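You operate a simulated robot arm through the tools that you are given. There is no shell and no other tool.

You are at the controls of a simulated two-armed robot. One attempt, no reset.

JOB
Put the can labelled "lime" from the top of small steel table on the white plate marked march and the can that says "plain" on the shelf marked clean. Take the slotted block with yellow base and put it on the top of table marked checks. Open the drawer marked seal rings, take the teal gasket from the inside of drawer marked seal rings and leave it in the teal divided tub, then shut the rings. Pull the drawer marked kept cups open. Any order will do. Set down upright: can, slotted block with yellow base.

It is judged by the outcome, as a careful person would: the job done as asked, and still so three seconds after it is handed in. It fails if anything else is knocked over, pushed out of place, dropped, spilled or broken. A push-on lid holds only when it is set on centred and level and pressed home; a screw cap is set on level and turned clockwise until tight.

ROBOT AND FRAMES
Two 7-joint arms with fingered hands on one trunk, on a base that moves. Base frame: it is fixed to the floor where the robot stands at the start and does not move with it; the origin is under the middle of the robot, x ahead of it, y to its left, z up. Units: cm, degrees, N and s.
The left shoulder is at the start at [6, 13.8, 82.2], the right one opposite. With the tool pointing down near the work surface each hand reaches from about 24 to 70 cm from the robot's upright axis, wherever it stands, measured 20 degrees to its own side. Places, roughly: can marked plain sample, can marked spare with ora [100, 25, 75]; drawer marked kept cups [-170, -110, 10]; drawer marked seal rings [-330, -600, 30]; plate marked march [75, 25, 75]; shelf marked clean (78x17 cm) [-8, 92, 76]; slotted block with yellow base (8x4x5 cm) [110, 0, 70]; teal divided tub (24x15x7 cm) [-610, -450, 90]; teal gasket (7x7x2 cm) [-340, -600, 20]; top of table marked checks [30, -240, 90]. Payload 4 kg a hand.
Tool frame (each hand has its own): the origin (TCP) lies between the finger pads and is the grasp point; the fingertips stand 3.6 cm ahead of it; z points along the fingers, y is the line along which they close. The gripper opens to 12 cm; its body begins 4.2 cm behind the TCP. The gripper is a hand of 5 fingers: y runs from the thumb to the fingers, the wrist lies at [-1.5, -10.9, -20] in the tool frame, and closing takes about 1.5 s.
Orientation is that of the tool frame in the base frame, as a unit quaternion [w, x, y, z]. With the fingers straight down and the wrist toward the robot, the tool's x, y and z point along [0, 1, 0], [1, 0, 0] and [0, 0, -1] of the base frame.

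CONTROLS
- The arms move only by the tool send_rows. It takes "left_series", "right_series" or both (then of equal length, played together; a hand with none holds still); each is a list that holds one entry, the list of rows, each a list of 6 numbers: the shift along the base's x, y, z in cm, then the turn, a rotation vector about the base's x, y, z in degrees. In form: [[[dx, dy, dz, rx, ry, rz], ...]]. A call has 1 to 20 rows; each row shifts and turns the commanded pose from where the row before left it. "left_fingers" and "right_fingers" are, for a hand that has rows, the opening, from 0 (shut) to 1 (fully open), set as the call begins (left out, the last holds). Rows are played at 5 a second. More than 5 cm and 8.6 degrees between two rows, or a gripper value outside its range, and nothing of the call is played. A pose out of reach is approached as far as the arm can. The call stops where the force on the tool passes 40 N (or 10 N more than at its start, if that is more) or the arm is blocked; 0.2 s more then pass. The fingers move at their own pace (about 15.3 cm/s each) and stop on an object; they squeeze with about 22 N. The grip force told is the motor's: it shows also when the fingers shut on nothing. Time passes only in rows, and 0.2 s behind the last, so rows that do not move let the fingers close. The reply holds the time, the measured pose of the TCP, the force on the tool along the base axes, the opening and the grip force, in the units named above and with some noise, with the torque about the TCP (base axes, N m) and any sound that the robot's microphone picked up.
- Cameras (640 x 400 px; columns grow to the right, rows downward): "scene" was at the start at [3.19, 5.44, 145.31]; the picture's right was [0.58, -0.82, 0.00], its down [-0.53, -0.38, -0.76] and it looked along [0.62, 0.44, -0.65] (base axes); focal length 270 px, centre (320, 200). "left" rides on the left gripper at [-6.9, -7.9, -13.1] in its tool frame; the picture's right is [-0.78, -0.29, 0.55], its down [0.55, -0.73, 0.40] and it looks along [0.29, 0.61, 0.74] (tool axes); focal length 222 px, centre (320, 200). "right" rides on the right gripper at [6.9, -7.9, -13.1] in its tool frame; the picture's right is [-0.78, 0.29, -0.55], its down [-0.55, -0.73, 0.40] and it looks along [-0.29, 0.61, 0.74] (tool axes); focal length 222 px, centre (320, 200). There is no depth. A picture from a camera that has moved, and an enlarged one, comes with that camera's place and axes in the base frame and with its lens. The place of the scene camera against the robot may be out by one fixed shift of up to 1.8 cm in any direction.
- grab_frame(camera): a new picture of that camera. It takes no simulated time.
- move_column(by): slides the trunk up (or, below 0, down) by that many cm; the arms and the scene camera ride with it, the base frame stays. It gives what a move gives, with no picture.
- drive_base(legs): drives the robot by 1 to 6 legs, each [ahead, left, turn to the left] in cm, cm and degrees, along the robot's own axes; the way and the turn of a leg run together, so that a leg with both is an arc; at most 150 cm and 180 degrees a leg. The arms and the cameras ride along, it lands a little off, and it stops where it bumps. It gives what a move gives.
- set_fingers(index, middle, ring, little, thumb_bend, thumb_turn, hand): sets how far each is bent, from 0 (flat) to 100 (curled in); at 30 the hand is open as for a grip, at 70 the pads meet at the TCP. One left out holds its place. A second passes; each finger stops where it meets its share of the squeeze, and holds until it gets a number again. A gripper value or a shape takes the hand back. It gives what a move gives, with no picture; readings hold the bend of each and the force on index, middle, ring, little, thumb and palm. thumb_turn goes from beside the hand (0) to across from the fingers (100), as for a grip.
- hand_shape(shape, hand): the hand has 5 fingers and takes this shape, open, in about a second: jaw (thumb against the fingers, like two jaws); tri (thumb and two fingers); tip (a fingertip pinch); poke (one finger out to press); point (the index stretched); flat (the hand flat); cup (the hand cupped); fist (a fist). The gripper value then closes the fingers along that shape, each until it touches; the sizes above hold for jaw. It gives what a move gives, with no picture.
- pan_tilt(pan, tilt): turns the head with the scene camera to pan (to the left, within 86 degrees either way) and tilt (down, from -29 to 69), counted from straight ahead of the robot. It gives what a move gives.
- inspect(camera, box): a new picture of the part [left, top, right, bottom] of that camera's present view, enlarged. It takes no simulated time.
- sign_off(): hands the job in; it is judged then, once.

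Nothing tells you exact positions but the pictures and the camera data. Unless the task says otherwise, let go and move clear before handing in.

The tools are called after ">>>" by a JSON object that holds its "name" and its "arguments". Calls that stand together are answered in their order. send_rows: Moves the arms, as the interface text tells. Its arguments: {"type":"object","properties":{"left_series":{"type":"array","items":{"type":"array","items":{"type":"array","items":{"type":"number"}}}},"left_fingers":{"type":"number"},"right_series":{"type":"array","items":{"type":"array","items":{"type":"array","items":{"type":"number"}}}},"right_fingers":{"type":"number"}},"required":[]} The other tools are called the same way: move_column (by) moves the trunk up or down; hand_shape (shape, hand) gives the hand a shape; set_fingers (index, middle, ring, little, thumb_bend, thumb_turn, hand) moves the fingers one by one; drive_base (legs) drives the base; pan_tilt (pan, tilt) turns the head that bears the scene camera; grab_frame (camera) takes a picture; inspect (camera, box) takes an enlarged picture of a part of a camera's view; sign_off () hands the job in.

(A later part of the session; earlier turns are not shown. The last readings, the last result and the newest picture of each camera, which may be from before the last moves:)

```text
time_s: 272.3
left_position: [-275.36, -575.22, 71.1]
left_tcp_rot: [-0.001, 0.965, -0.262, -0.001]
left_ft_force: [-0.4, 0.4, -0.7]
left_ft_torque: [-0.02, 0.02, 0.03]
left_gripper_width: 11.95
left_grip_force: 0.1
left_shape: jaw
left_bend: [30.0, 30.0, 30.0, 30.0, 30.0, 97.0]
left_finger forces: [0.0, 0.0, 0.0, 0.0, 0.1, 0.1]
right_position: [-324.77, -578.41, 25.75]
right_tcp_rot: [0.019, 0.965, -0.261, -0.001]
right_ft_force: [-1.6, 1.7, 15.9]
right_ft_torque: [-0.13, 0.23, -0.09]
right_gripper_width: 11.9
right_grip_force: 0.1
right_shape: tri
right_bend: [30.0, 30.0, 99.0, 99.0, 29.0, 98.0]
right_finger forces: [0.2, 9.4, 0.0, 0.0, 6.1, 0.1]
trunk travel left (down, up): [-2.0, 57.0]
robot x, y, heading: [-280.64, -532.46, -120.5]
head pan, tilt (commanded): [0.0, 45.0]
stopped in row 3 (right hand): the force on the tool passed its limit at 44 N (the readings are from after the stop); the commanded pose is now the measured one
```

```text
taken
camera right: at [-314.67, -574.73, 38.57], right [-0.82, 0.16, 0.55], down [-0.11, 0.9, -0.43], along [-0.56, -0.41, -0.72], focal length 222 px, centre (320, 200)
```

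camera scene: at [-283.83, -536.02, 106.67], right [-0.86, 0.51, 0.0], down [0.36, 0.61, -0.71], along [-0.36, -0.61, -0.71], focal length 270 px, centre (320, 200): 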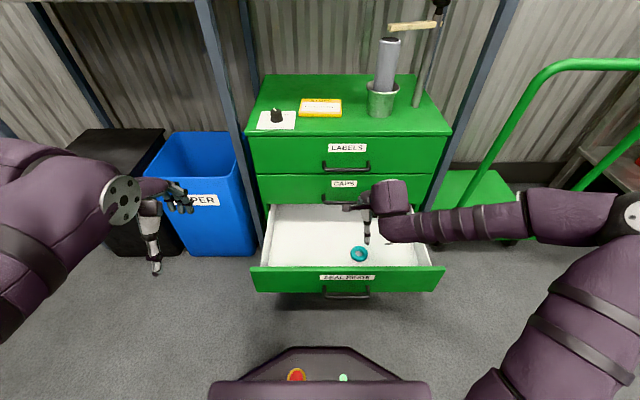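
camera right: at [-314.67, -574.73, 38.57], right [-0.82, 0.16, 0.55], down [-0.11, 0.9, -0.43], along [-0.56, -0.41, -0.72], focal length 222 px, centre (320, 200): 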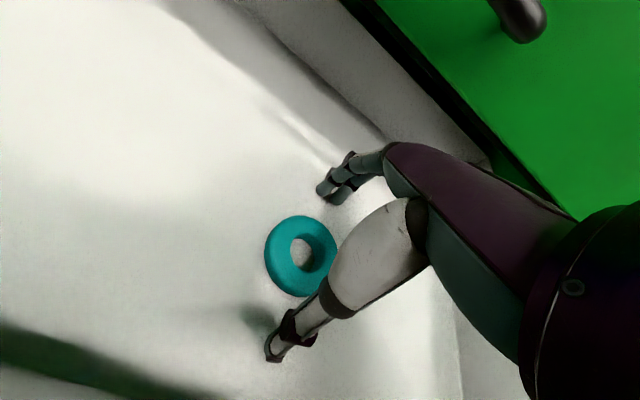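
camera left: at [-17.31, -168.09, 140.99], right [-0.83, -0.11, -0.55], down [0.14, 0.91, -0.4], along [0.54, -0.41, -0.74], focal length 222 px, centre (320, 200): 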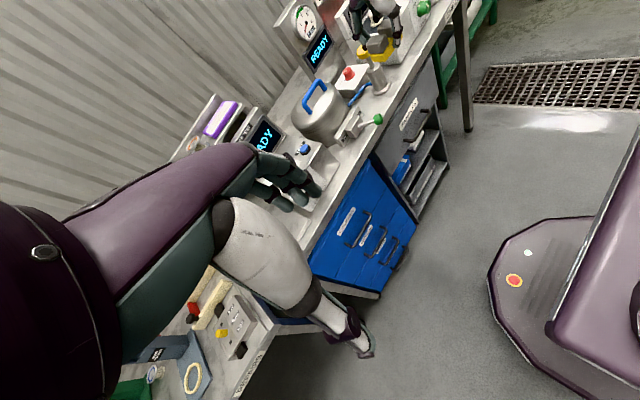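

The fingertips touched the drawer bottom (about z 22). I'll rise 0.6 cm, recentre slightly, and then close on the gasket.

>>> {"name": "send_rows", "arguments": {"right_series": [[[0, 0, 0.7, 0, 0, 0], [1.37, 0.36, 0, 0, 0, 0], [0, 0, 0, 0, 0, 0]]]}}

>>> {"name": "grab_frame", "arguments": {"camera": "right"}}

>>> {"name": "inspect", "arguments": {"camera": "scene", "box": [320, 210, 410, 290]}}

```text
time_s: 273.1
left_position: [-275.32, -575.25, 71.04]
left_tcp_rot: [-0.001, 0.965, -0.262, 0.001]
left_ft_force: [-0.5, 0.3, 0.9]
left_ft_torque: [-0.03, 0.01, 0.01]
left_gripper_width: 11.96
left_grip_force: 0.1
left_shape: jaw
left_bend: [30.0, 30.0, 30.0, 30.0, 30.0, 97.0]
left_finger forces: [0.0, 0.0, 0.0, 0.0, 0.0, 0.0]
right_position: [-323.35, -577.97, 26.03]
right_tcp_rot: [0.015, 0.965, -0.26, 0.001]
right_ft_force: [0.6, 1.2, -0.2]
right_ft_torque: [-0.01, 0.04, -0.02]
right_gripper_width: 11.99
right_grip_force: 0.0
right_shape: tri
right_bend: [30.0, 30.0, 99.0, 99.0, 30.0, 97.0]
right_finger forces: [0.0, 0.0, 0.1, 0.0, 0.0, 0.1]
trunk travel left (down, up): [-2.0, 57.0]
robot x, y, heading: [-280.7, -531.97, -120.7]
head pan, tilt (commanded): [0.0, 45.0]
```

```text
taken
camera right: at [-313.23, -574.28, 38.94], right [-0.82, 0.16, 0.55], down [-0.11, 0.9, -0.42], along [-0.56, -0.41, -0.72], focal length 222 px, centre (320, 200)
```

right: 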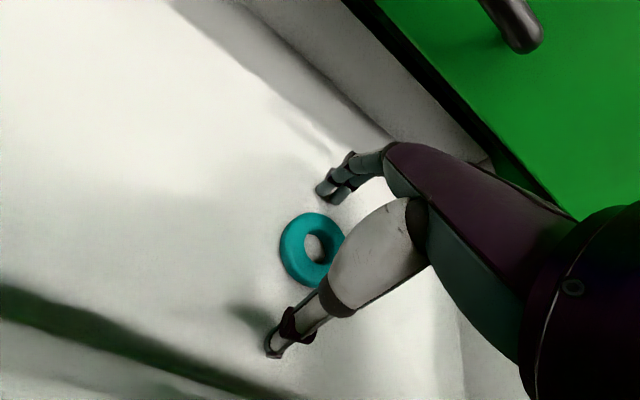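

```text
5.00 times, centred on (365, 250) of scene
camera zoom: at [-283.84, -536.03, 106.66], right [-0.86, 0.51, 0.0], down [0.36, 0.61, -0.71], along [-0.36, -0.61, -0.71], focal length 1348 px, centre (95, -50)
```

zoom: 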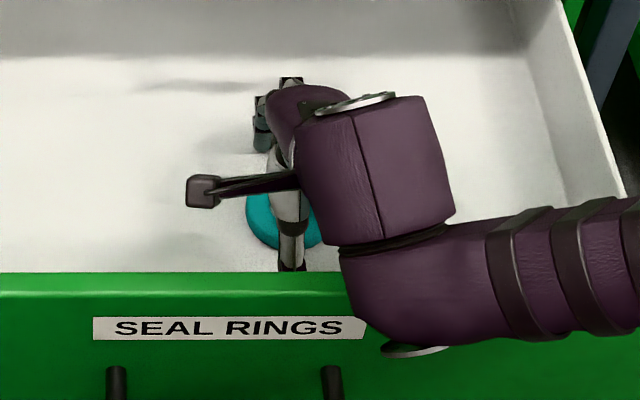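

The gasket is centred between thumb and fingers. Closing.

>>> {"name": "send_rows", "arguments": {"right_series": [[[0, 0, 0, 0, 0, 0], [0, 0, 0, 0, 0, 0], [0, 0, 0, 0, 0, 0], [0, 0, 0, 0, 0, 0], [0, 0, 0, 0, 0, 0], [0, 0, 0, 0, 0, 0], [0, 0, 0, 0, 0, 0], [0, 0, 0, 0, 0, 0]]], "right_fingers": 0}}

>>> {"name": "inspect", "arguments": {"camera": "right", "box": [240, 140, 420, 330]}}

```text
time_s: 274.9
left_position: [-275.19, -575.23, 70.95]
left_tcp_rot: [-0.001, 0.965, -0.262, -0.001]
left_ft_force: [-0.2, 0.9, 0.1]
left_ft_torque: [0.01, 0.04, 0.01]
left_gripper_width: 11.99
left_grip_force: 0.1
left_shape: jaw
left_bend: [30.0, 30.0, 30.0, 30.0, 30.0, 97.0]
left_finger forces: [0.0, 0.2, 0.1, 0.0, 0.0, 0.0]
right_position: [-323.45, -578.11, 26.0]
right_tcp_rot: [0.015, 0.965, -0.26, 0.0]
right_ft_force: [0.9, 0.6, 3.3]
right_ft_torque: [0.14, -0.08, 0.01]
right_gripper_width: 5.84
right_grip_force: 21.5
right_shape: tri
right_bend: [63.0, 63.0, 100.0, 100.0, 36.0, 98.0]
right_finger forces: [10.4, 10.5, 0.0, 0.0, 22.6, 0.1]
trunk travel left (down, up): [-2.0, 57.0]
robot x, y, heading: [-280.3, -532.44, -120.3]
head pan, tilt (commanded): [0.0, 45.0]
```

```text
2.11 times, centred on (330, 235) of right
camera zoom: at [-313.25, -574.3, 38.99], right [-0.82, 0.16, 0.55], down [-0.11, 0.9, -0.42], along [-0.56, -0.41, -0.72], focal length 468 px, centre (299, 126)
```

zoom: 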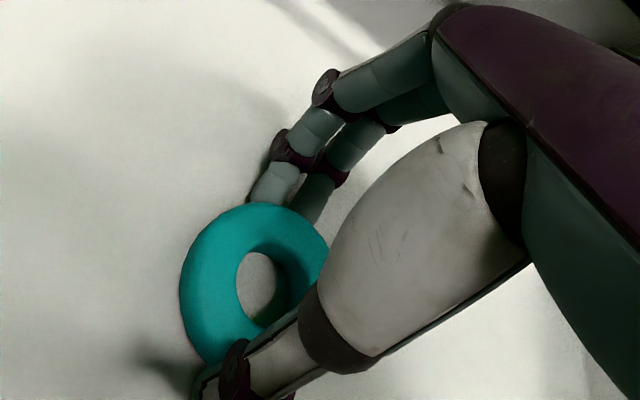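

The gasket is gripped with balanced forces. I'll lift it slowly and check.

>>> {"name": "send_rows", "arguments": {"right_series": [[[0, 0, 0.7, 0, 0, 0], [0, 0, 1, 0, 0, 0], [0, 0, 1.5, 0, 0, 0], [0, 0, 2, 0, 0, 0]]]}}

>>> {"name": "inspect", "arguments": {"camera": "right", "box": [240, 140, 420, 330]}}

>>> {"name": "inspect", "arguments": {"camera": "scene", "box": [320, 190, 430, 290]}}

```text
time_s: 275.9
left_position: [-275.46, -575.22, 70.94]
left_tcp_rot: [-0.002, 0.965, -0.261, 0.0]
left_ft_force: [-0.4, -0.9, 0.3]
left_ft_torque: [0.02, -0.02, 0.0]
left_gripper_width: 11.97
left_grip_force: 0.1
left_shape: jaw
left_bend: [30.0, 30.0, 30.0, 30.0, 30.0, 97.0]
left_finger forces: [0.0, 0.0, 0.0, 0.0, 0.0, 0.0]
right_position: [-323.51, -577.91, 31.14]
right_tcp_rot: [0.015, 0.965, -0.26, 0.001]
right_ft_force: [0.5, -0.4, -0.1]
right_ft_torque: [-0.02, 0.03, 0.02]
right_gripper_width: 5.84
right_grip_force: 22.2
right_shape: tri
right_bend: [62.0, 63.0, 100.0, 100.0, 37.0, 98.0]
right_finger forces: [10.8, 11.0, 0.1, 0.0, 21.2, 0.0]
trunk travel left (down, up): [-2.0, 57.0]
robot x, y, heading: [-280.91, -531.88, -120.4]
head pan, tilt (commanded): [0.0, 45.0]
```

```text
2.11 times, centred on (330, 235) of right
camera zoom: at [-313.29, -574.23, 44.15], right [-0.82, 0.16, 0.55], down [-0.11, 0.9, -0.42], along [-0.56, -0.41, -0.72], focal length 468 px, centre (299, 126)
```

zoom: 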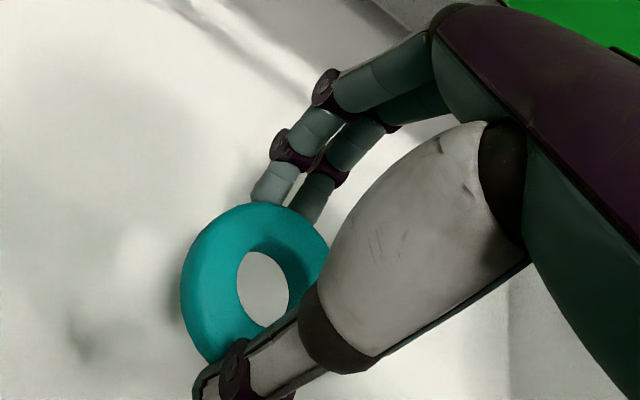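

```text
4.00 times, centred on (375, 240) of scene
camera zoom: at [-283.86, -536.03, 106.66], right [-0.86, 0.51, 0.0], down [0.36, 0.61, -0.71], along [-0.36, -0.61, -0.71], focal length 1078 px, centre (100, 40)
```

zoom: 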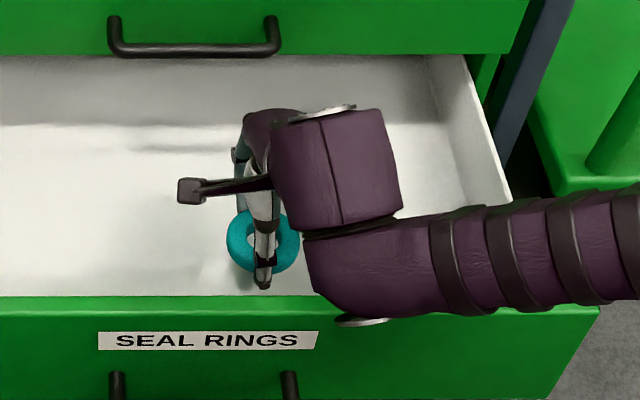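

The gasket is held flat and clear. I'll lift it well above the drawer, back the base away, and then shut the drawer with the left hand while holding the gasket.

>>> {"name": "send_rows", "arguments": {"right_series": [[[0, 0, 3, 0, 0, 0], [0, 0, 4, 0, 0, 0], [0, 0, 4.5, 0, 0, 0], [0, 0, 4.5, 0, 0, 0], [0, 0, 4.5, 0, 0, 0]]]}}

>>> {"name": "drive_base", "arguments": {"legs": [[-27, 0, 0]]}}

>>> {"name": "hand_shape", "arguments": {"hand": "left", "shape": "fist"}}

>>> {"name": "grab_frame", "arguments": {"camera": "scene"}}

>>> {"name": "grab_frame", "arguments": {"camera": "left"}}

```text
time_s: 277.1
left_position: [-275.43, -575.2, 70.81]
left_tcp_rot: [0.0, 0.965, -0.262, -0.001]
left_ft_force: [-1.4, 0.2, -0.8]
left_ft_torque: [0.03, -0.02, -0.01]
left_gripper_width: 11.97
left_grip_force: 0.1
left_shape: jaw
left_bend: [30.0, 30.0, 30.0, 30.0, 30.0, 97.0]
left_finger forces: [0.0, 0.1, 0.0, 0.0, 0.0, 0.0]
right_position: [-323.32, -578.0, 51.53]
right_tcp_rot: [0.015, 0.965, -0.262, 0.001]
right_ft_force: [-0.6, 0.4, -0.7]
right_ft_torque: [-0.01, -0.03, 0.04]
right_gripper_width: 5.83
right_grip_force: 22.1
right_shape: tri
right_bend: [62.0, 63.0, 100.0, 100.0, 37.0, 98.0]
right_finger forces: [10.8, 11.0, 0.0, 0.0, 20.9, 0.1]
trunk travel left (down, up): [-2.0, 57.0]
robot x, y, heading: [-280.76, -532.35, -120.4]
head pan, tilt (commanded): [0.0, 45.0]
```

```text
time_s: 279.0
left_position: [-261.75, -552.12, 71.01]
left_tcp_rot: [-0.001, 0.966, -0.26, 0.0]
left_ft_force: [1.0, 0.0, 0.5]
left_ft_torque: [0.0, 0.0, 0.02]
left_gripper_width: 11.98
left_grip_force: 0.1
left_shape: jaw
left_bend: [30.0, 30.0, 30.0, 30.0, 30.0, 97.0]
left_finger forces: [0.0, 0.1, 0.1, 0.0, 0.0, 0.0]
right_position: [-309.71, -555.06, 51.48]
right_tcp_rot: [0.015, 0.966, -0.259, -0.001]
right_ft_force: [-0.1, 0.1, -1.4]
right_ft_torque: [0.0, -0.01, 0.02]
right_gripper_width: 5.82
right_grip_force: 22.0
right_shape: tri
right_bend: [62.0, 63.0, 100.0, 100.0, 37.0, 98.0]
right_finger forces: [10.7, 11.1, 0.1, 0.1, 20.9, 0.0]
trunk travel left (down, up): [-2.0, 57.0]
robot x, y, heading: [-267.36, -509.26, -120.1]
head pan, tilt (commanded): [0.0, 45.0]
```

```text
time_s: 279.9
left_position: [-261.62, -552.28, 70.93]
left_tcp_rot: [-0.001, 0.966, -0.26, -0.001]
left_ft_force: [0.6, 0.1, 0.3]
left_ft_torque: [-0.01, 0.01, 0.03]
left_gripper_width: 0.01
left_grip_force: 0.1
left_shape: fist
left_bend: [100.0, 100.0, 100.0, 100.0, 96.0, 85.0]
left_finger forces: [0.0, 0.0, 0.0, 0.0, 0.0, 0.0]
right_position: [-309.73, -555.13, 51.41]
right_tcp_rot: [0.016, 0.966, -0.259, 0.0]
right_ft_force: [0.1, -0.9, -0.1]
right_ft_torque: [-0.01, -0.01, 0.02]
right_gripper_width: 5.84
right_grip_force: 22.2
right_shape: tri
right_bend: [62.0, 63.0, 100.0, 100.0, 37.0, 98.0]
right_finger forces: [10.6, 11.0, 0.0, 0.0, 20.7, 0.1]
trunk travel left (down, up): [-2.0, 57.0]
robot x, y, heading: [-267.01, -509.23, -120.4]
head pan, tilt (commanded): [0.0, 45.0]
```

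```text
taken
camera scene: at [-270.42, -513.06, 106.67], right [-0.86, 0.5, 0.0], down [0.35, 0.61, -0.71], along [-0.35, -0.61, -0.71], focal length 270 px, centre (320, 200)
```

scene: 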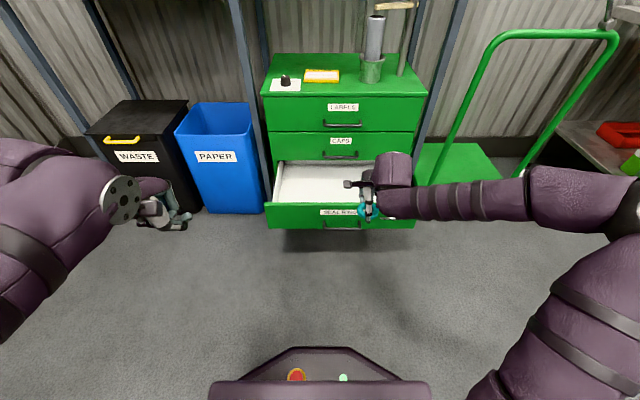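

```text
taken
camera left: at [-264.04, -541.89, 84.04], right [-0.53, 0.65, -0.55], down [0.84, 0.36, -0.4], along [-0.06, -0.67, -0.74], focal length 222 px, centre (320, 200)
```

left: 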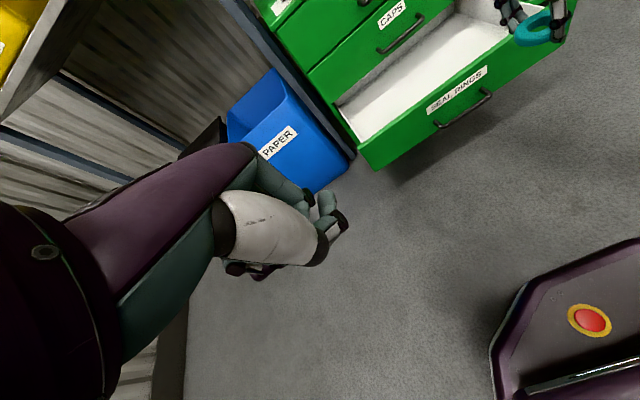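

I'll pull the gasket hand back and up, slide right so the left hand lines up with the drawer, and lower the left fist in front of the panel.

>>> {"name": "send_rows", "arguments": {"right_series": [[[1.5, 2.6, 2.5, 0, 0, 0], [1.5, 2.6, 2.5, 0, 0, 0], [1.5, 2.6, 2.5, 0, 0, 0], [1.5, 2.6, 2.5, 0, 0, 0], [1.5, 2.6, 2.5, 0, 0, 0]]]}}

>>> {"name": "drive_base", "arguments": {"legs": [[0, -20, 0]]}}

>>> {"name": "send_rows", "arguments": {"left_series": [[[-1.9, -0.68, -4.5, 0, 0, 0], [-1.9, -0.68, -4.5, 0, 0, 0], [-1.9, -0.68, -4.5, 0, 0, 0], [-1.9, -0.68, -4.5, 0, 0, 0], [-1.9, -0.68, -4.5, 0, 0, 0], [-1.9, -0.68, -4.5, 0, 0, 0], [-1.9, -0.68, -4.5, 0, 0, 0], [-1.9, -0.68, -4.5, 0, 0, 0], [-1.9, -0.68, -4.5, 0, 0, 0], [-1.9, -0.68, -4.5, 0, 0, 0]]]}}

>>> {"name": "grab_frame", "arguments": {"camera": "scene"}}

>>> {"name": "grab_frame", "arguments": {"camera": "left"}}

>>> {"name": "grab_frame", "arguments": {"camera": "right"}}

```text
time_s: 281.1
left_position: [-261.81, -552.32, 70.87]
left_tcp_rot: [0.0, 0.966, -0.26, 0.0]
left_ft_force: [0.2, 1.0, -0.8]
left_ft_torque: [0.02, -0.03, 0.0]
left_gripper_width: 0.02
left_grip_force: 0.1
left_shape: fist
left_bend: [100.0, 100.0, 100.0, 100.0, 96.0, 85.0]
left_finger forces: [0.0, 0.0, 0.0, 0.0, 0.0, 0.0]
right_position: [-302.13, -542.21, 64.18]
right_tcp_rot: [0.016, 0.966, -0.258, 0.0]
right_ft_force: [0.2, -0.1, -0.9]
right_ft_torque: [0.0, 0.01, -0.03]
right_gripper_width: 5.83
right_grip_force: 21.8
right_shape: tri
right_bend: [62.0, 63.0, 100.0, 100.0, 37.0, 98.0]
right_finger forces: [10.6, 11.1, 0.1, 0.0, 20.8, 0.1]
trunk travel left (down, up): [-2.0, 57.0]
robot x, y, heading: [-267.51, -509.21, -120.0]
head pan, tilt (commanded): [0.0, 45.0]
```

```text
time_s: 282.7
left_position: [-279.1, -542.22, 70.91]
left_tcp_rot: [-0.001, 0.966, -0.259, 0.0]
left_ft_force: [-0.2, 0.5, -0.6]
left_ft_torque: [0.01, 0.02, 0.03]
left_gripper_width: 0.0
left_grip_force: 0.1
left_shape: fist
left_bend: [100.0, 100.0, 100.0, 100.0, 96.0, 85.0]
left_finger forces: [0.0, 0.0, 0.0, 0.1, 0.1, 0.1]
right_position: [-319.64, -532.19, 64.16]
right_tcp_rot: [0.016, 0.966, -0.257, 0.0]
right_ft_force: [-0.6, 1.0, -0.1]
right_ft_torque: [-0.01, 0.01, 0.03]
right_gripper_width: 5.8
right_grip_force: 21.9
right_shape: tri
right_bend: [62.0, 63.0, 100.0, 100.0, 37.0, 98.0]
right_finger forces: [10.6, 11.1, 0.0, 0.0, 20.9, 0.0]
trunk travel left (down, up): [-2.0, 57.0]
robot x, y, heading: [-284.53, -498.86, -120.0]
head pan, tilt (commanded): [0.0, 45.0]
```

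```text
time_s: 284.9
left_position: [-298.25, -548.96, 25.79]
left_tcp_rot: [0.0, 0.966, -0.259, -0.001]
left_ft_force: [0.6, 0.1, 1.0]
left_ft_torque: [-0.01, 0.03, 0.03]
left_gripper_width: 0.0
left_grip_force: 0.1
left_shape: fist
left_bend: [100.0, 100.0, 100.0, 100.0, 96.0, 85.0]
left_finger forces: [0.1, 0.0, 0.0, 0.1, 0.0, 0.1]
right_position: [-319.6, -532.24, 64.14]
right_tcp_rot: [0.015, 0.966, -0.258, 0.0]
right_ft_force: [-0.4, 0.4, -0.6]
right_ft_torque: [0.0, 0.03, 0.0]
right_gripper_width: 5.81
right_grip_force: 21.9
right_shape: tri
right_bend: [62.0, 63.0, 100.0, 100.0, 37.0, 98.0]
right_finger forces: [10.6, 11.2, 0.1, 0.0, 20.7, 0.0]
trunk travel left (down, up): [-2.0, 57.0]
robot x, y, heading: [-284.42, -499.3, -120.1]
head pan, tilt (commanded): [0.0, 45.0]
```

```text
taken
camera scene: at [-287.73, -503.0, 106.68], right [-0.87, 0.5, 0.0], down [0.35, 0.61, -0.71], along [-0.35, -0.61, -0.71], focal length 270 px, centre (320, 200)
```

scene: 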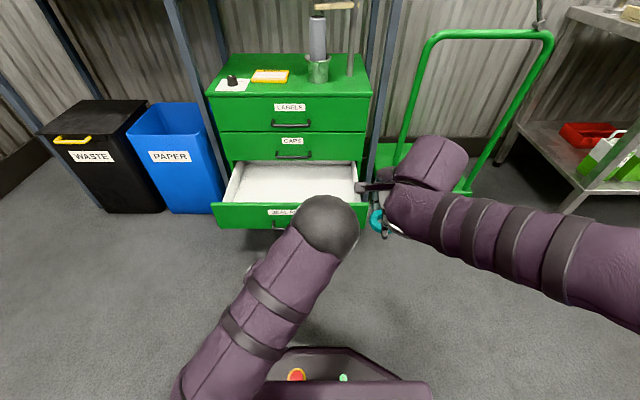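

```text
taken
camera left: at [-300.5, -538.65, 38.84], right [-0.54, 0.65, -0.54], down [0.84, 0.36, -0.4], along [-0.06, -0.67, -0.74], focal length 222 px, centre (320, 200)
```

left: 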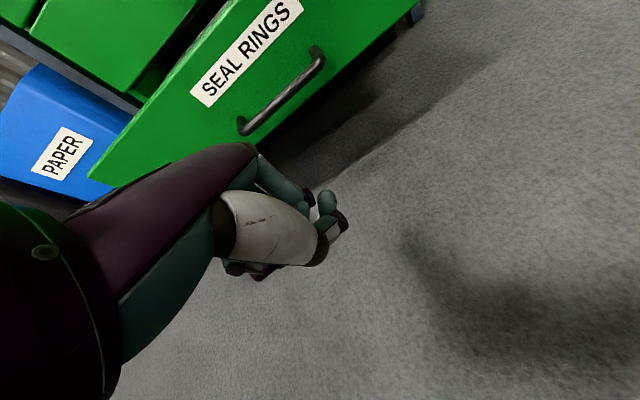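

```text
taken
camera right: at [-309.44, -528.41, 77.08], right [-0.82, 0.16, 0.55], down [-0.11, 0.9, -0.42], along [-0.56, -0.41, -0.72], focal length 222 px, centre (320, 200)
```

right: 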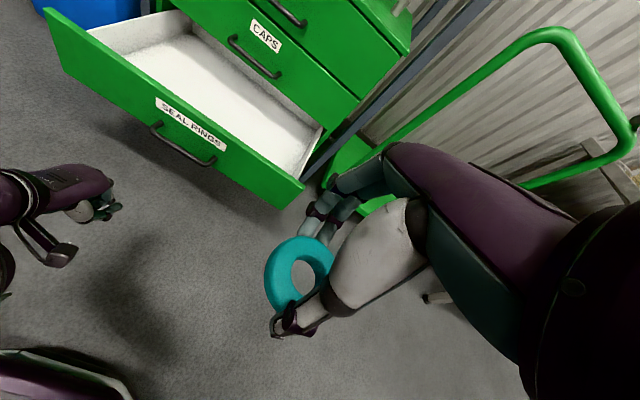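

The left fist is about 19 cm in front of the handle and slightly left of centre. I'll shift it right 3 cm and down 3 cm, move the gasket hand further aside, then push the drawer shut by driving forward.

>>> {"name": "send_rows", "arguments": {"left_series": [[[-1.3, 0.75, -1.5, 0, 0, 0], [-1.3, 0.75, -1.5, 0, 0, 0]]], "right_series": [[[-2.2, 4.15, 0.5, 0, 0, 0], [-2.2, 4.15, 0.5, 0, 0, 0]]]}}

>>> {"name": "drive_base", "arguments": {"legs": [[12, 0, 0]]}}

>>> {"name": "grab_frame", "arguments": {"camera": "right"}}

>>> {"name": "grab_frame", "arguments": {"camera": "left"}}

```text
time_s: 285.5
left_position: [-300.8, -547.49, 22.62]
left_tcp_rot: [-0.001, 0.966, -0.259, 0.0]
left_ft_force: [-0.3, 0.8, 0.5]
left_ft_torque: [0.02, 0.01, 0.0]
left_gripper_width: 0.01
left_grip_force: 0.1
left_shape: fist
left_bend: [100.0, 100.0, 100.0, 100.0, 96.0, 85.0]
left_finger forces: [0.1, 0.1, 0.0, 0.0, 0.1, 0.0]
right_position: [-324.14, -523.89, 65.06]
right_tcp_rot: [0.015, 0.966, -0.258, -0.001]
right_ft_force: [0.2, -0.3, -1.6]
right_ft_torque: [0.02, -0.01, 0.01]
right_gripper_width: 5.83
right_grip_force: 21.8
right_shape: tri
right_bend: [62.0, 63.0, 100.0, 100.0, 37.0, 98.0]
right_finger forces: [10.4, 11.1, 0.0, 0.0, 20.8, 0.0]
trunk travel left (down, up): [-2.0, 57.0]
robot x, y, heading: [-284.43, -499.46, -120.1]
head pan, tilt (commanded): [0.0, 45.0]
```

```text
time_s: 286.7
left_position: [-306.9, -557.93, 22.59]
left_tcp_rot: [-0.001, 0.966, -0.26, -0.001]
left_ft_force: [0.3, -0.7, 0.1]
left_ft_torque: [0.03, 0.0, -0.01]
left_gripper_width: 0.03
left_grip_force: 0.1
left_shape: fist
left_bend: [100.0, 100.0, 100.0, 100.0, 96.0, 85.0]
left_finger forces: [0.0, 0.0, 0.0, 0.0, 0.0, 0.0]
right_position: [-330.23, -534.3, 65.04]
right_tcp_rot: [0.015, 0.966, -0.257, -0.001]
right_ft_force: [0.3, -0.3, -0.5]
right_ft_torque: [-0.01, 0.03, -0.04]
right_gripper_width: 5.81
right_grip_force: 22.0
right_shape: tri
right_bend: [62.0, 63.0, 100.0, 100.0, 37.0, 98.0]
right_finger forces: [10.5, 11.2, 0.0, 0.0, 20.8, 0.0]
trunk travel left (down, up): [-2.0, 57.0]
robot x, y, heading: [-290.39, -509.57, -120.1]
head pan, tilt (commanded): [0.0, 45.0]
```

```text
taken
camera right: at [-320.09, -530.56, 78.03], right [-0.82, 0.15, 0.55], down [-0.11, 0.9, -0.42], along [-0.56, -0.41, -0.72], focal length 222 px, centre (320, 200)
```

right: 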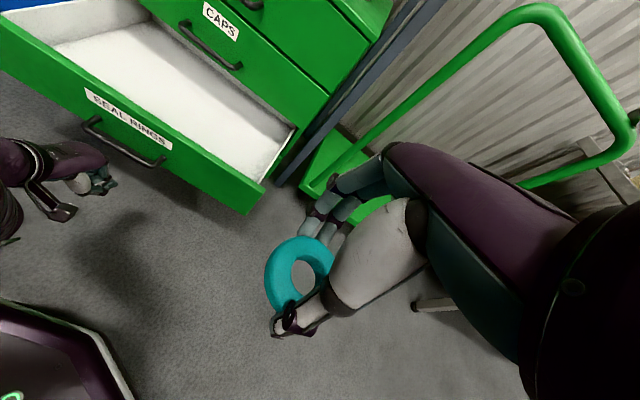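

```text
taken
camera left: at [-309.06, -547.53, 35.8], right [-0.53, 0.65, -0.55], down [0.84, 0.36, -0.4], along [-0.06, -0.67, -0.74], focal length 222 px, centre (320, 200)
```

left: 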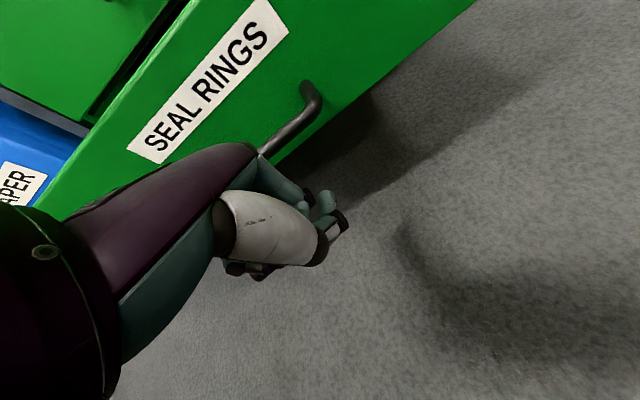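

The fist still heads toward the handle's left end, so I'll shift it 3 cm more to the right and then push.

>>> {"name": "send_rows", "arguments": {"left_series": [[[-1.3, 0.75, 0, 0, 0, 0], [-1.3, 0.75, 0, 0, 0, 0]]]}}

>>> {"name": "drive_base", "arguments": {"legs": [[6, 0, 0]]}}

>>> {"name": "grab_frame", "arguments": {"camera": "left"}}

>>> {"name": "grab_frame", "arguments": {"camera": "right"}}

```text
time_s: 287.3
left_position: [-309.27, -556.35, 22.7]
left_tcp_rot: [-0.001, 0.966, -0.259, -0.001]
left_ft_force: [0.5, 0.2, 0.8]
left_ft_torque: [-0.05, 0.0, 0.0]
left_gripper_width: 0.0
left_grip_force: 0.1
left_shape: fist
left_bend: [100.0, 100.0, 100.0, 100.0, 96.0, 85.0]
left_finger forces: [0.1, 0.0, 0.1, 0.1, 0.1, 0.0]
right_position: [-330.24, -534.36, 65.07]
right_tcp_rot: [0.016, 0.966, -0.258, 0.0]
right_ft_force: [0.7, -0.7, 0.0]
right_ft_torque: [0.01, 0.0, 0.0]
right_gripper_width: 5.81
right_grip_force: 22.2
right_shape: tri
right_bend: [62.0, 63.0, 100.0, 100.0, 37.0, 98.0]
right_finger forces: [10.4, 11.1, 0.1, 0.0, 20.8, 0.1]
trunk travel left (down, up): [-2.0, 57.0]
robot x, y, heading: [-290.42, -509.82, -119.8]
head pan, tilt (commanded): [0.0, 45.0]
```

```text
time_s: 288.3
left_position: [-312.46, -561.49, 22.64]
left_tcp_rot: [-0.001, 0.966, -0.258, -0.001]
left_ft_force: [0.4, -0.5, 0.6]
left_ft_torque: [-0.03, 0.0, -0.02]
left_gripper_width: 0.02
left_grip_force: 0.1
left_shape: fist
left_bend: [100.0, 100.0, 100.0, 100.0, 96.0, 85.0]
left_finger forces: [0.0, 0.0, 0.0, 0.0, 0.0, 0.0]
right_position: [-333.12, -539.54, 65.02]
right_tcp_rot: [0.015, 0.966, -0.258, 0.001]
right_ft_force: [-0.2, -0.1, -0.6]
right_ft_torque: [-0.02, -0.01, -0.02]
right_gripper_width: 5.82
right_grip_force: 22.1
right_shape: tri
right_bend: [62.0, 63.0, 100.0, 100.0, 37.0, 98.0]
right_finger forces: [10.5, 11.1, 0.0, 0.0, 20.8, 0.0]
trunk travel left (down, up): [-2.0, 57.0]
robot x, y, heading: [-293.44, -514.42, -120.1]
head pan, tilt (commanded): [0.0, 45.0]
```

```text
taken
camera left: at [-314.56, -551.21, 35.74], right [-0.53, 0.65, -0.55], down [0.84, 0.36, -0.4], along [-0.06, -0.67, -0.74], focal length 222 px, centre (320, 200)
```

left: 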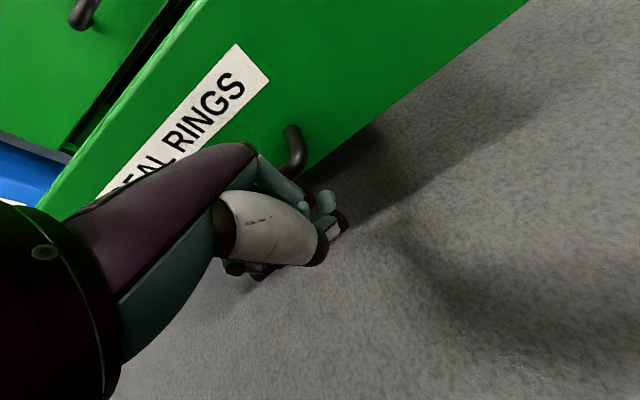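

```text
taken
camera right: at [-323.05, -535.71, 78.02], right [-0.82, 0.15, 0.55], down [-0.11, 0.9, -0.42], along [-0.56, -0.41, -0.72], focal length 222 px, centre (320, 200)
```

right: 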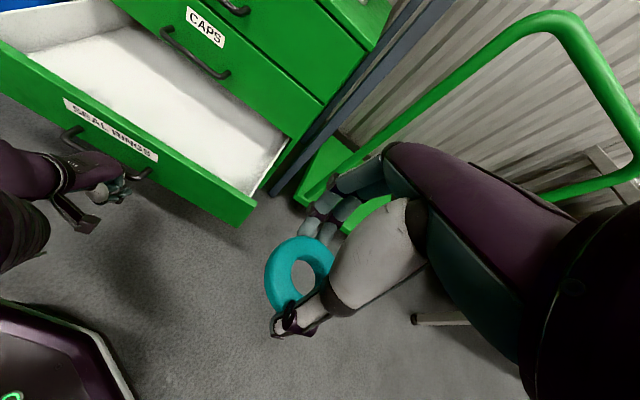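

The fist is right at the handle's middle. I'll drive forward gently to push the drawer in.

>>> {"name": "drive_base", "arguments": {"legs": [[8, 0, 0]]}}

>>> {"name": "grab_frame", "arguments": {"camera": "right"}}

>>> {"name": "grab_frame", "arguments": {"camera": "scene"}}

```text
time_s: 289.4
left_position: [-316.35, -568.48, 22.78]
left_tcp_rot: [-0.002, 0.966, -0.259, -0.001]
left_ft_force: [-0.6, 0.2, 0.5]
left_ft_torque: [0.0, 0.0, 0.01]
left_gripper_width: 0.0
left_grip_force: 0.0
left_shape: fist
left_bend: [100.0, 100.0, 100.0, 100.0, 96.0, 85.0]
left_finger forces: [0.0, 0.0, 0.1, 0.0, 0.0, 0.0]
right_position: [-337.2, -546.44, 65.21]
right_tcp_rot: [0.015, 0.966, -0.258, -0.001]
right_ft_force: [0.0, -0.1, -0.2]
right_ft_torque: [-0.03, 0.01, -0.01]
right_gripper_width: 5.81
right_grip_force: 22.0
right_shape: tri
right_bend: [62.0, 63.0, 100.0, 100.0, 37.0, 98.0]
right_finger forces: [10.6, 11.1, 0.1, 0.1, 20.8, 0.0]
trunk travel left (down, up): [-2.0, 57.0]
robot x, y, heading: [-297.52, -521.36, -119.9]
head pan, tilt (commanded): [0.0, 45.0]
```

```text
taken
camera right: at [-327.07, -542.66, 78.02], right [-0.82, 0.15, 0.55], down [-0.11, 0.9, -0.42], along [-0.56, -0.41, -0.72], focal length 222 px, centre (320, 200)
```

right: 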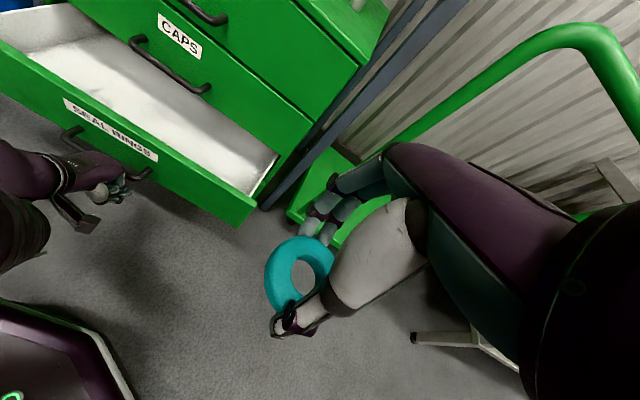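

```text
taken
camera scene: at [-300.76, -525.48, 106.67], right [-0.87, 0.5, 0.0], down [0.35, 0.61, -0.71], along [-0.35, -0.61, -0.71], focal length 270 px, centre (320, 200)
```

scene: 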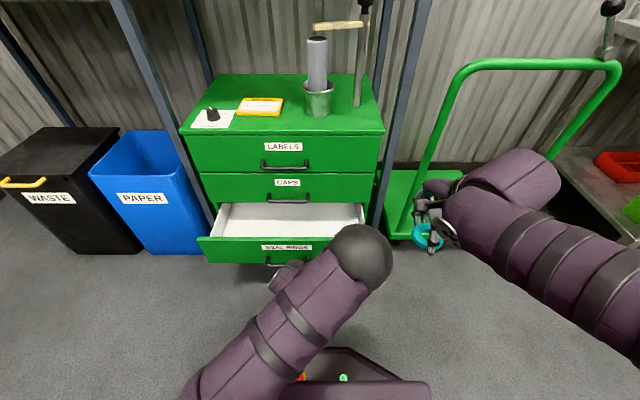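

The drawer is sliding in with almost no force. Before continuing I'll pull the gasket hand back a bit so it stays clear of the trolley's handle.

>>> {"name": "send_rows", "arguments": {"right_series": [[[1.8, 3.1, 1, 0, 0, 0], [1.8, 3.1, 1, 0, 0, 0]]]}}

>>> {"name": "drive_base", "arguments": {"legs": [[9, 0, 0]]}}

>>> {"name": "grab_frame", "arguments": {"camera": "scene"}}

>>> {"name": "grab_frame", "arguments": {"camera": "right"}}

```text
time_s: 290.0
left_position: [-316.31, -568.42, 22.67]
left_tcp_rot: [-0.001, 0.966, -0.259, -0.001]
left_ft_force: [0.3, -0.7, -1.3]
left_ft_torque: [0.02, 0.01, 0.0]
left_gripper_width: 0.01
left_grip_force: 0.1
left_shape: fist
left_bend: [100.0, 100.0, 100.0, 100.0, 96.0, 85.0]
left_finger forces: [0.1, 0.0, 0.1, 0.1, 0.0, 0.1]
right_position: [-333.53, -540.42, 67.04]
right_tcp_rot: [0.015, 0.966, -0.258, 0.0]
right_ft_force: [0.2, -1.0, -0.8]
right_ft_torque: [-0.01, 0.0, -0.03]
right_gripper_width: 5.81
right_grip_force: 21.8
right_shape: tri
right_bend: [62.0, 63.0, 100.0, 100.0, 37.0, 98.0]
right_finger forces: [10.5, 11.1, 0.1, 0.0, 20.9, 0.0]
trunk travel left (down, up): [-2.0, 57.0]
robot x, y, heading: [-297.41, -521.49, -120.0]
head pan, tilt (commanded): [0.0, 45.0]
```

```text
time_s: 291.1
left_position: [-320.87, -576.35, 22.63]
left_tcp_rot: [-0.001, 0.966, -0.258, 0.0]
left_ft_force: [0.3, -0.5, -0.8]
left_ft_torque: [-0.01, -0.03, 0.01]
left_gripper_width: 0.0
left_grip_force: 0.0
left_shape: fist
left_bend: [100.0, 100.0, 100.0, 100.0, 96.0, 85.0]
left_finger forces: [0.0, 0.0, 0.0, 0.0, 0.0, 0.0]
right_position: [-338.13, -548.19, 66.98]
right_tcp_rot: [0.015, 0.966, -0.256, 0.001]
right_ft_force: [0.1, -0.4, -0.3]
right_ft_torque: [-0.02, 0.03, 0.01]
right_gripper_width: 5.83
right_grip_force: 22.0
right_shape: tri
right_bend: [62.0, 63.0, 100.0, 100.0, 37.0, 98.0]
right_finger forces: [10.5, 11.1, 0.0, 0.0, 20.9, 0.0]
trunk travel left (down, up): [-2.0, 57.0]
robot x, y, heading: [-302.28, -529.21, -119.7]
head pan, tilt (commanded): [0.0, 45.0]
```

```text
taken
camera scene: at [-305.27, -533.33, 106.67], right [-0.87, 0.5, 0.0], down [0.35, 0.61, -0.71], along [-0.35, -0.61, -0.71], focal length 270 px, centre (320, 200)
```

scene: 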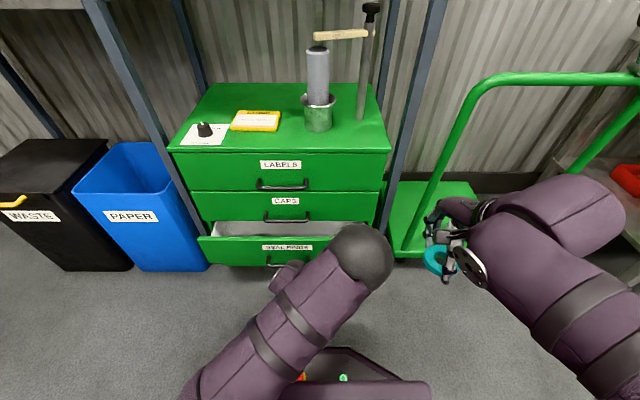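

```text
taken
camera right: at [-328.04, -544.42, 79.98], right [-0.82, 0.15, 0.55], down [-0.12, 0.9, -0.42], along [-0.56, -0.41, -0.72], focal length 222 px, centre (320, 200)
```

right: 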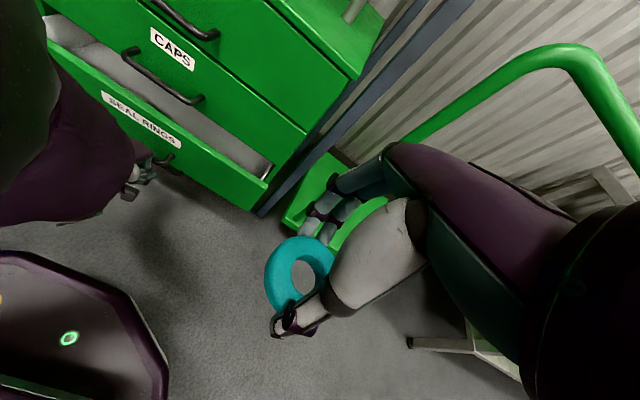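

Only a few centimetres remain. I'll push the rest of the way with the left arm itself so the gasket hand stays put.

>>> {"name": "send_rows", "arguments": {"left_series": [[[-1.25, -2.17, 0, 0, 0, 0], [-1.25, -2.17, 0, 0, 0, 0], [-1.25, -2.17, 0, 0, 0, 0]]]}}

>>> {"name": "grab_frame", "arguments": {"camera": "scene"}}

>>> {"name": "grab_frame", "arguments": {"camera": "right"}}

```text
time_s: 291.9
left_position: [-324.56, -582.9, 22.7]
left_tcp_rot: [0.0, 0.966, -0.258, 0.001]
left_ft_force: [0.5, 0.0, 0.4]
left_ft_torque: [0.01, -0.01, 0.0]
left_gripper_width: 0.01
left_grip_force: 0.1
left_shape: fist
left_bend: [100.0, 100.0, 100.0, 100.0, 96.0, 85.0]
left_finger forces: [0.0, 0.0, 0.0, 0.0, 0.1, 0.0]
right_position: [-338.21, -548.18, 66.99]
right_tcp_rot: [0.015, 0.966, -0.258, -0.001]
right_ft_force: [0.3, 0.5, 0.0]
right_ft_torque: [-0.01, -0.02, 0.01]
right_gripper_width: 5.83
right_grip_force: 21.8
right_shape: tri
right_bend: [62.0, 63.0, 100.0, 100.0, 37.0, 98.0]
right_finger forces: [10.6, 11.1, 0.1, 0.1, 20.8, 0.1]
trunk travel left (down, up): [-2.0, 57.0]
robot x, y, heading: [-301.84, -529.13, -120.0]
head pan, tilt (commanded): [0.0, 45.0]
```

```text
taken
camera scene: at [-305.27, -533.32, 106.67], right [-0.87, 0.5, 0.0], down [0.35, 0.61, -0.71], along [-0.35, -0.61, -0.71], focal length 270 px, centre (320, 200)
```

scene: 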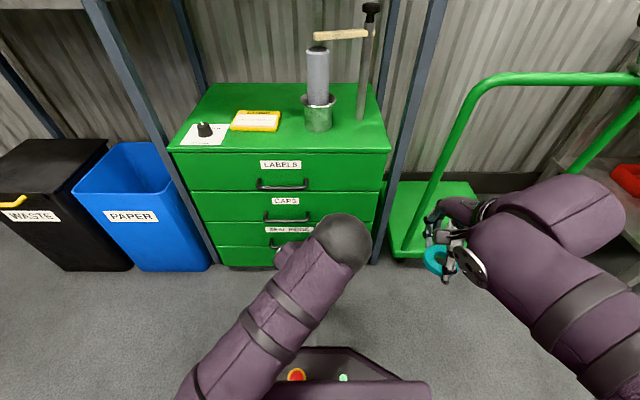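

```text
taken
camera right: at [-328.04, -544.42, 79.98], right [-0.82, 0.15, 0.55], down [-0.12, 0.9, -0.42], along [-0.56, -0.41, -0.72], focal length 222 px, centre (320, 200)
```

right: 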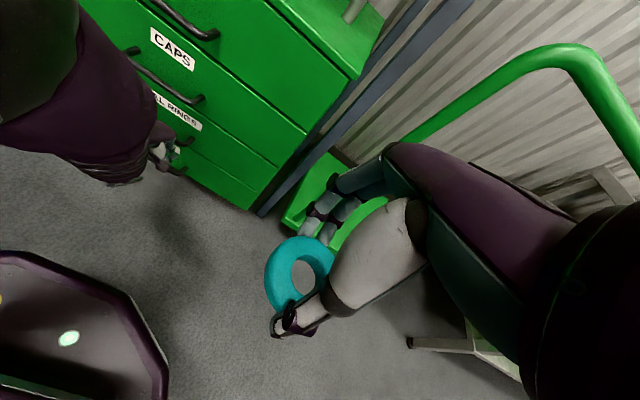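

It looks shut. I'll press slightly further until I feel it home.

>>> {"name": "send_rows", "arguments": {"left_series": [[[-0.5, -0.87, 0, 0, 0, 0], [-0.5, -0.87, 0, 0, 0, 0]]]}}

>>> {"name": "inspect", "arguments": {"camera": "right", "box": [60, 0, 340, 220]}}

```text
time_s: 292.4
left_position: [-324.8, -583.46, 22.49]
left_tcp_rot: [-0.006, 0.966, -0.258, 0.003]
left_ft_force: [9.6, 17.7, 11.4]
left_ft_torque: [-0.95, 0.45, 0.09]
left_gripper_width: 0.0
left_grip_force: 0.2
left_shape: fist
left_bend: [100.0, 100.0, 100.0, 100.0, 96.0, 85.0]
left_finger forces: [6.1, 15.7, 0.1, 0.0, 0.0, 0.0]
right_position: [-338.02, -548.11, 67.02]
right_tcp_rot: [0.015, 0.966, -0.257, 0.0]
right_ft_force: [-0.5, -0.2, 0.0]
right_ft_torque: [0.04, 0.01, 0.0]
right_gripper_width: 5.79
right_grip_force: 22.1
right_shape: tri
right_bend: [62.0, 63.0, 100.0, 100.0, 37.0, 98.0]
right_finger forces: [10.5, 11.0, 0.0, 0.0, 20.9, 0.1]
trunk travel left (down, up): [-2.0, 57.0]
robot x, y, heading: [-302.05, -529.56, -120.1]
head pan, tilt (commanded): [0.0, 45.0]
stopped in row 2 (left hand): the force on the tool passed its limit at 50 N (the readings are from after the stop); the commanded pose is now the measured one
```

```text
1.82 times, centred on (200, 110) of right
camera zoom: at [-327.99, -544.3, 80.02], right [-0.82, 0.15, 0.55], down [-0.12, 0.9, -0.42], along [-0.56, -0.41, -0.72], focal length 404 px, centre (538, 364)
```

zoom: 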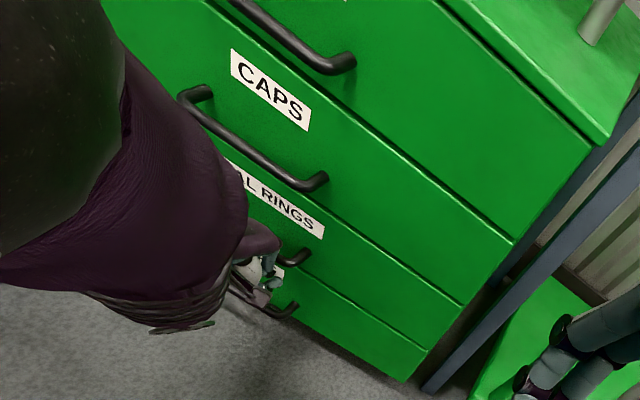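

The drawer is shut flush. I'll withdraw the left hand straight back and check that it stays closed.

>>> {"name": "send_rows", "arguments": {"left_series": [[[1.0, 1.73, 0, 0, 0, 0], [1.5, 2.6, 0, 0, 0, 0], [1.5, 2.6, 1, 0, 0, 0], [1.5, 2.6, 2, 0, 0, 0]]]}}

>>> {"name": "drive_base", "arguments": {"legs": [[-45, 0, 0]]}}

>>> {"name": "grab_frame", "arguments": {"camera": "scene"}}

>>> {"name": "inspect", "arguments": {"camera": "scene", "box": [180, 60, 400, 230]}}

>>> {"name": "grab_frame", "arguments": {"camera": "right"}}

```text
time_s: 293.4
left_position: [-319.41, -573.87, 25.51]
left_tcp_rot: [-0.005, 0.966, -0.259, 0.003]
left_ft_force: [-0.4, -0.2, 0.1]
left_ft_torque: [0.01, -0.03, -0.01]
left_gripper_width: 0.0
left_grip_force: 0.0
left_shape: fist
left_bend: [100.0, 100.0, 100.0, 100.0, 96.0, 85.0]
left_finger forces: [0.1, 0.0, 0.0, 0.0, 0.1, 0.0]
right_position: [-338.07, -548.25, 67.06]
right_tcp_rot: [0.015, 0.966, -0.257, -0.001]
right_ft_force: [-0.3, -0.6, -0.1]
right_ft_torque: [0.0, 0.0, 0.01]
right_gripper_width: 5.81
right_grip_force: 22.7
right_shape: tri
right_bend: [62.0, 63.0, 100.0, 100.0, 37.0, 98.0]
right_finger forces: [10.5, 11.2, 0.0, 0.1, 20.7, 0.0]
trunk travel left (down, up): [-2.0, 57.0]
robot x, y, heading: [-302.14, -529.34, -119.9]
head pan, tilt (commanded): [0.0, 45.0]
```

```text
time_s: 296.1
left_position: [-297.18, -535.46, 25.52]
left_tcp_rot: [-0.005, 0.966, -0.258, 0.002]
left_ft_force: [-0.2, 0.9, 0.4]
left_ft_torque: [-0.03, -0.03, 0.05]
left_gripper_width: 0.0
left_grip_force: 0.0
left_shape: fist
left_bend: [100.0, 100.0, 100.0, 100.0, 96.0, 85.0]
left_finger forces: [0.1, 0.0, 0.1, 0.1, 0.1, 0.0]
right_position: [-315.78, -509.57, 67.07]
right_tcp_rot: [0.015, 0.966, -0.256, 0.0]
right_ft_force: [0.0, 0.5, -1.6]
right_ft_torque: [-0.01, -0.02, 0.03]
right_gripper_width: 5.82
right_grip_force: 22.1
right_shape: tri
right_bend: [62.0, 63.0, 100.0, 100.0, 37.0, 98.0]
right_finger forces: [10.5, 11.0, 0.0, 0.0, 20.8, 0.0]
trunk travel left (down, up): [-2.0, 57.0]
robot x, y, heading: [-279.64, -490.64, -119.9]
head pan, tilt (commanded): [0.0, 45.0]
```

```text
taken
camera scene: at [-283.06, -494.66, 106.67], right [-0.87, 0.5, 0.0], down [0.35, 0.61, -0.71], along [-0.35, -0.61, -0.71], focal length 270 px, centre (320, 200)
```

scene: 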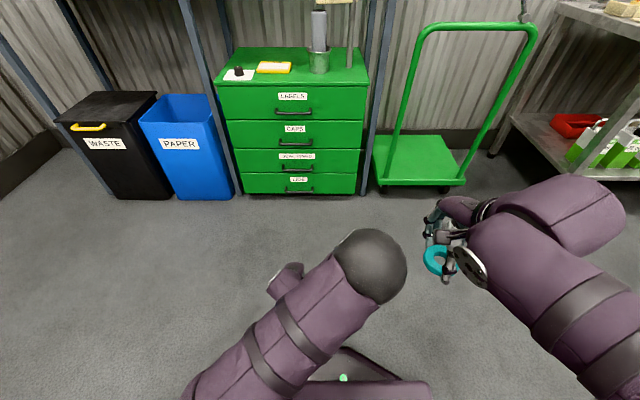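

```text
2.35 times, centred on (290, 145) of scene
camera zoom: at [-283.06, -494.66, 106.67], right [-0.87, 0.5, 0.0], down [0.35, 0.61, -0.71], along [-0.35, -0.61, -0.71], focal length 634 px, centre (391, 329)
```

zoom: 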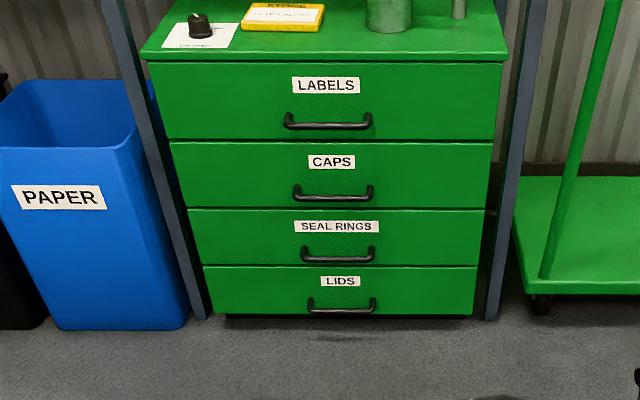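

```text
taken
camera right: at [-305.82, -505.79, 79.98], right [-0.82, 0.15, 0.55], down [-0.12, 0.9, -0.42], along [-0.56, -0.41, -0.72], focal length 222 px, centre (320, 200)
```

right: 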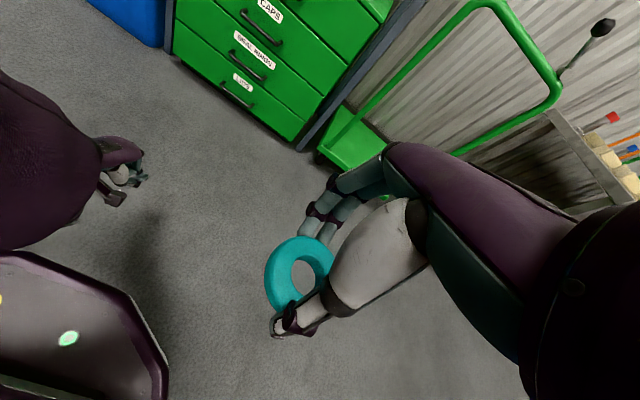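

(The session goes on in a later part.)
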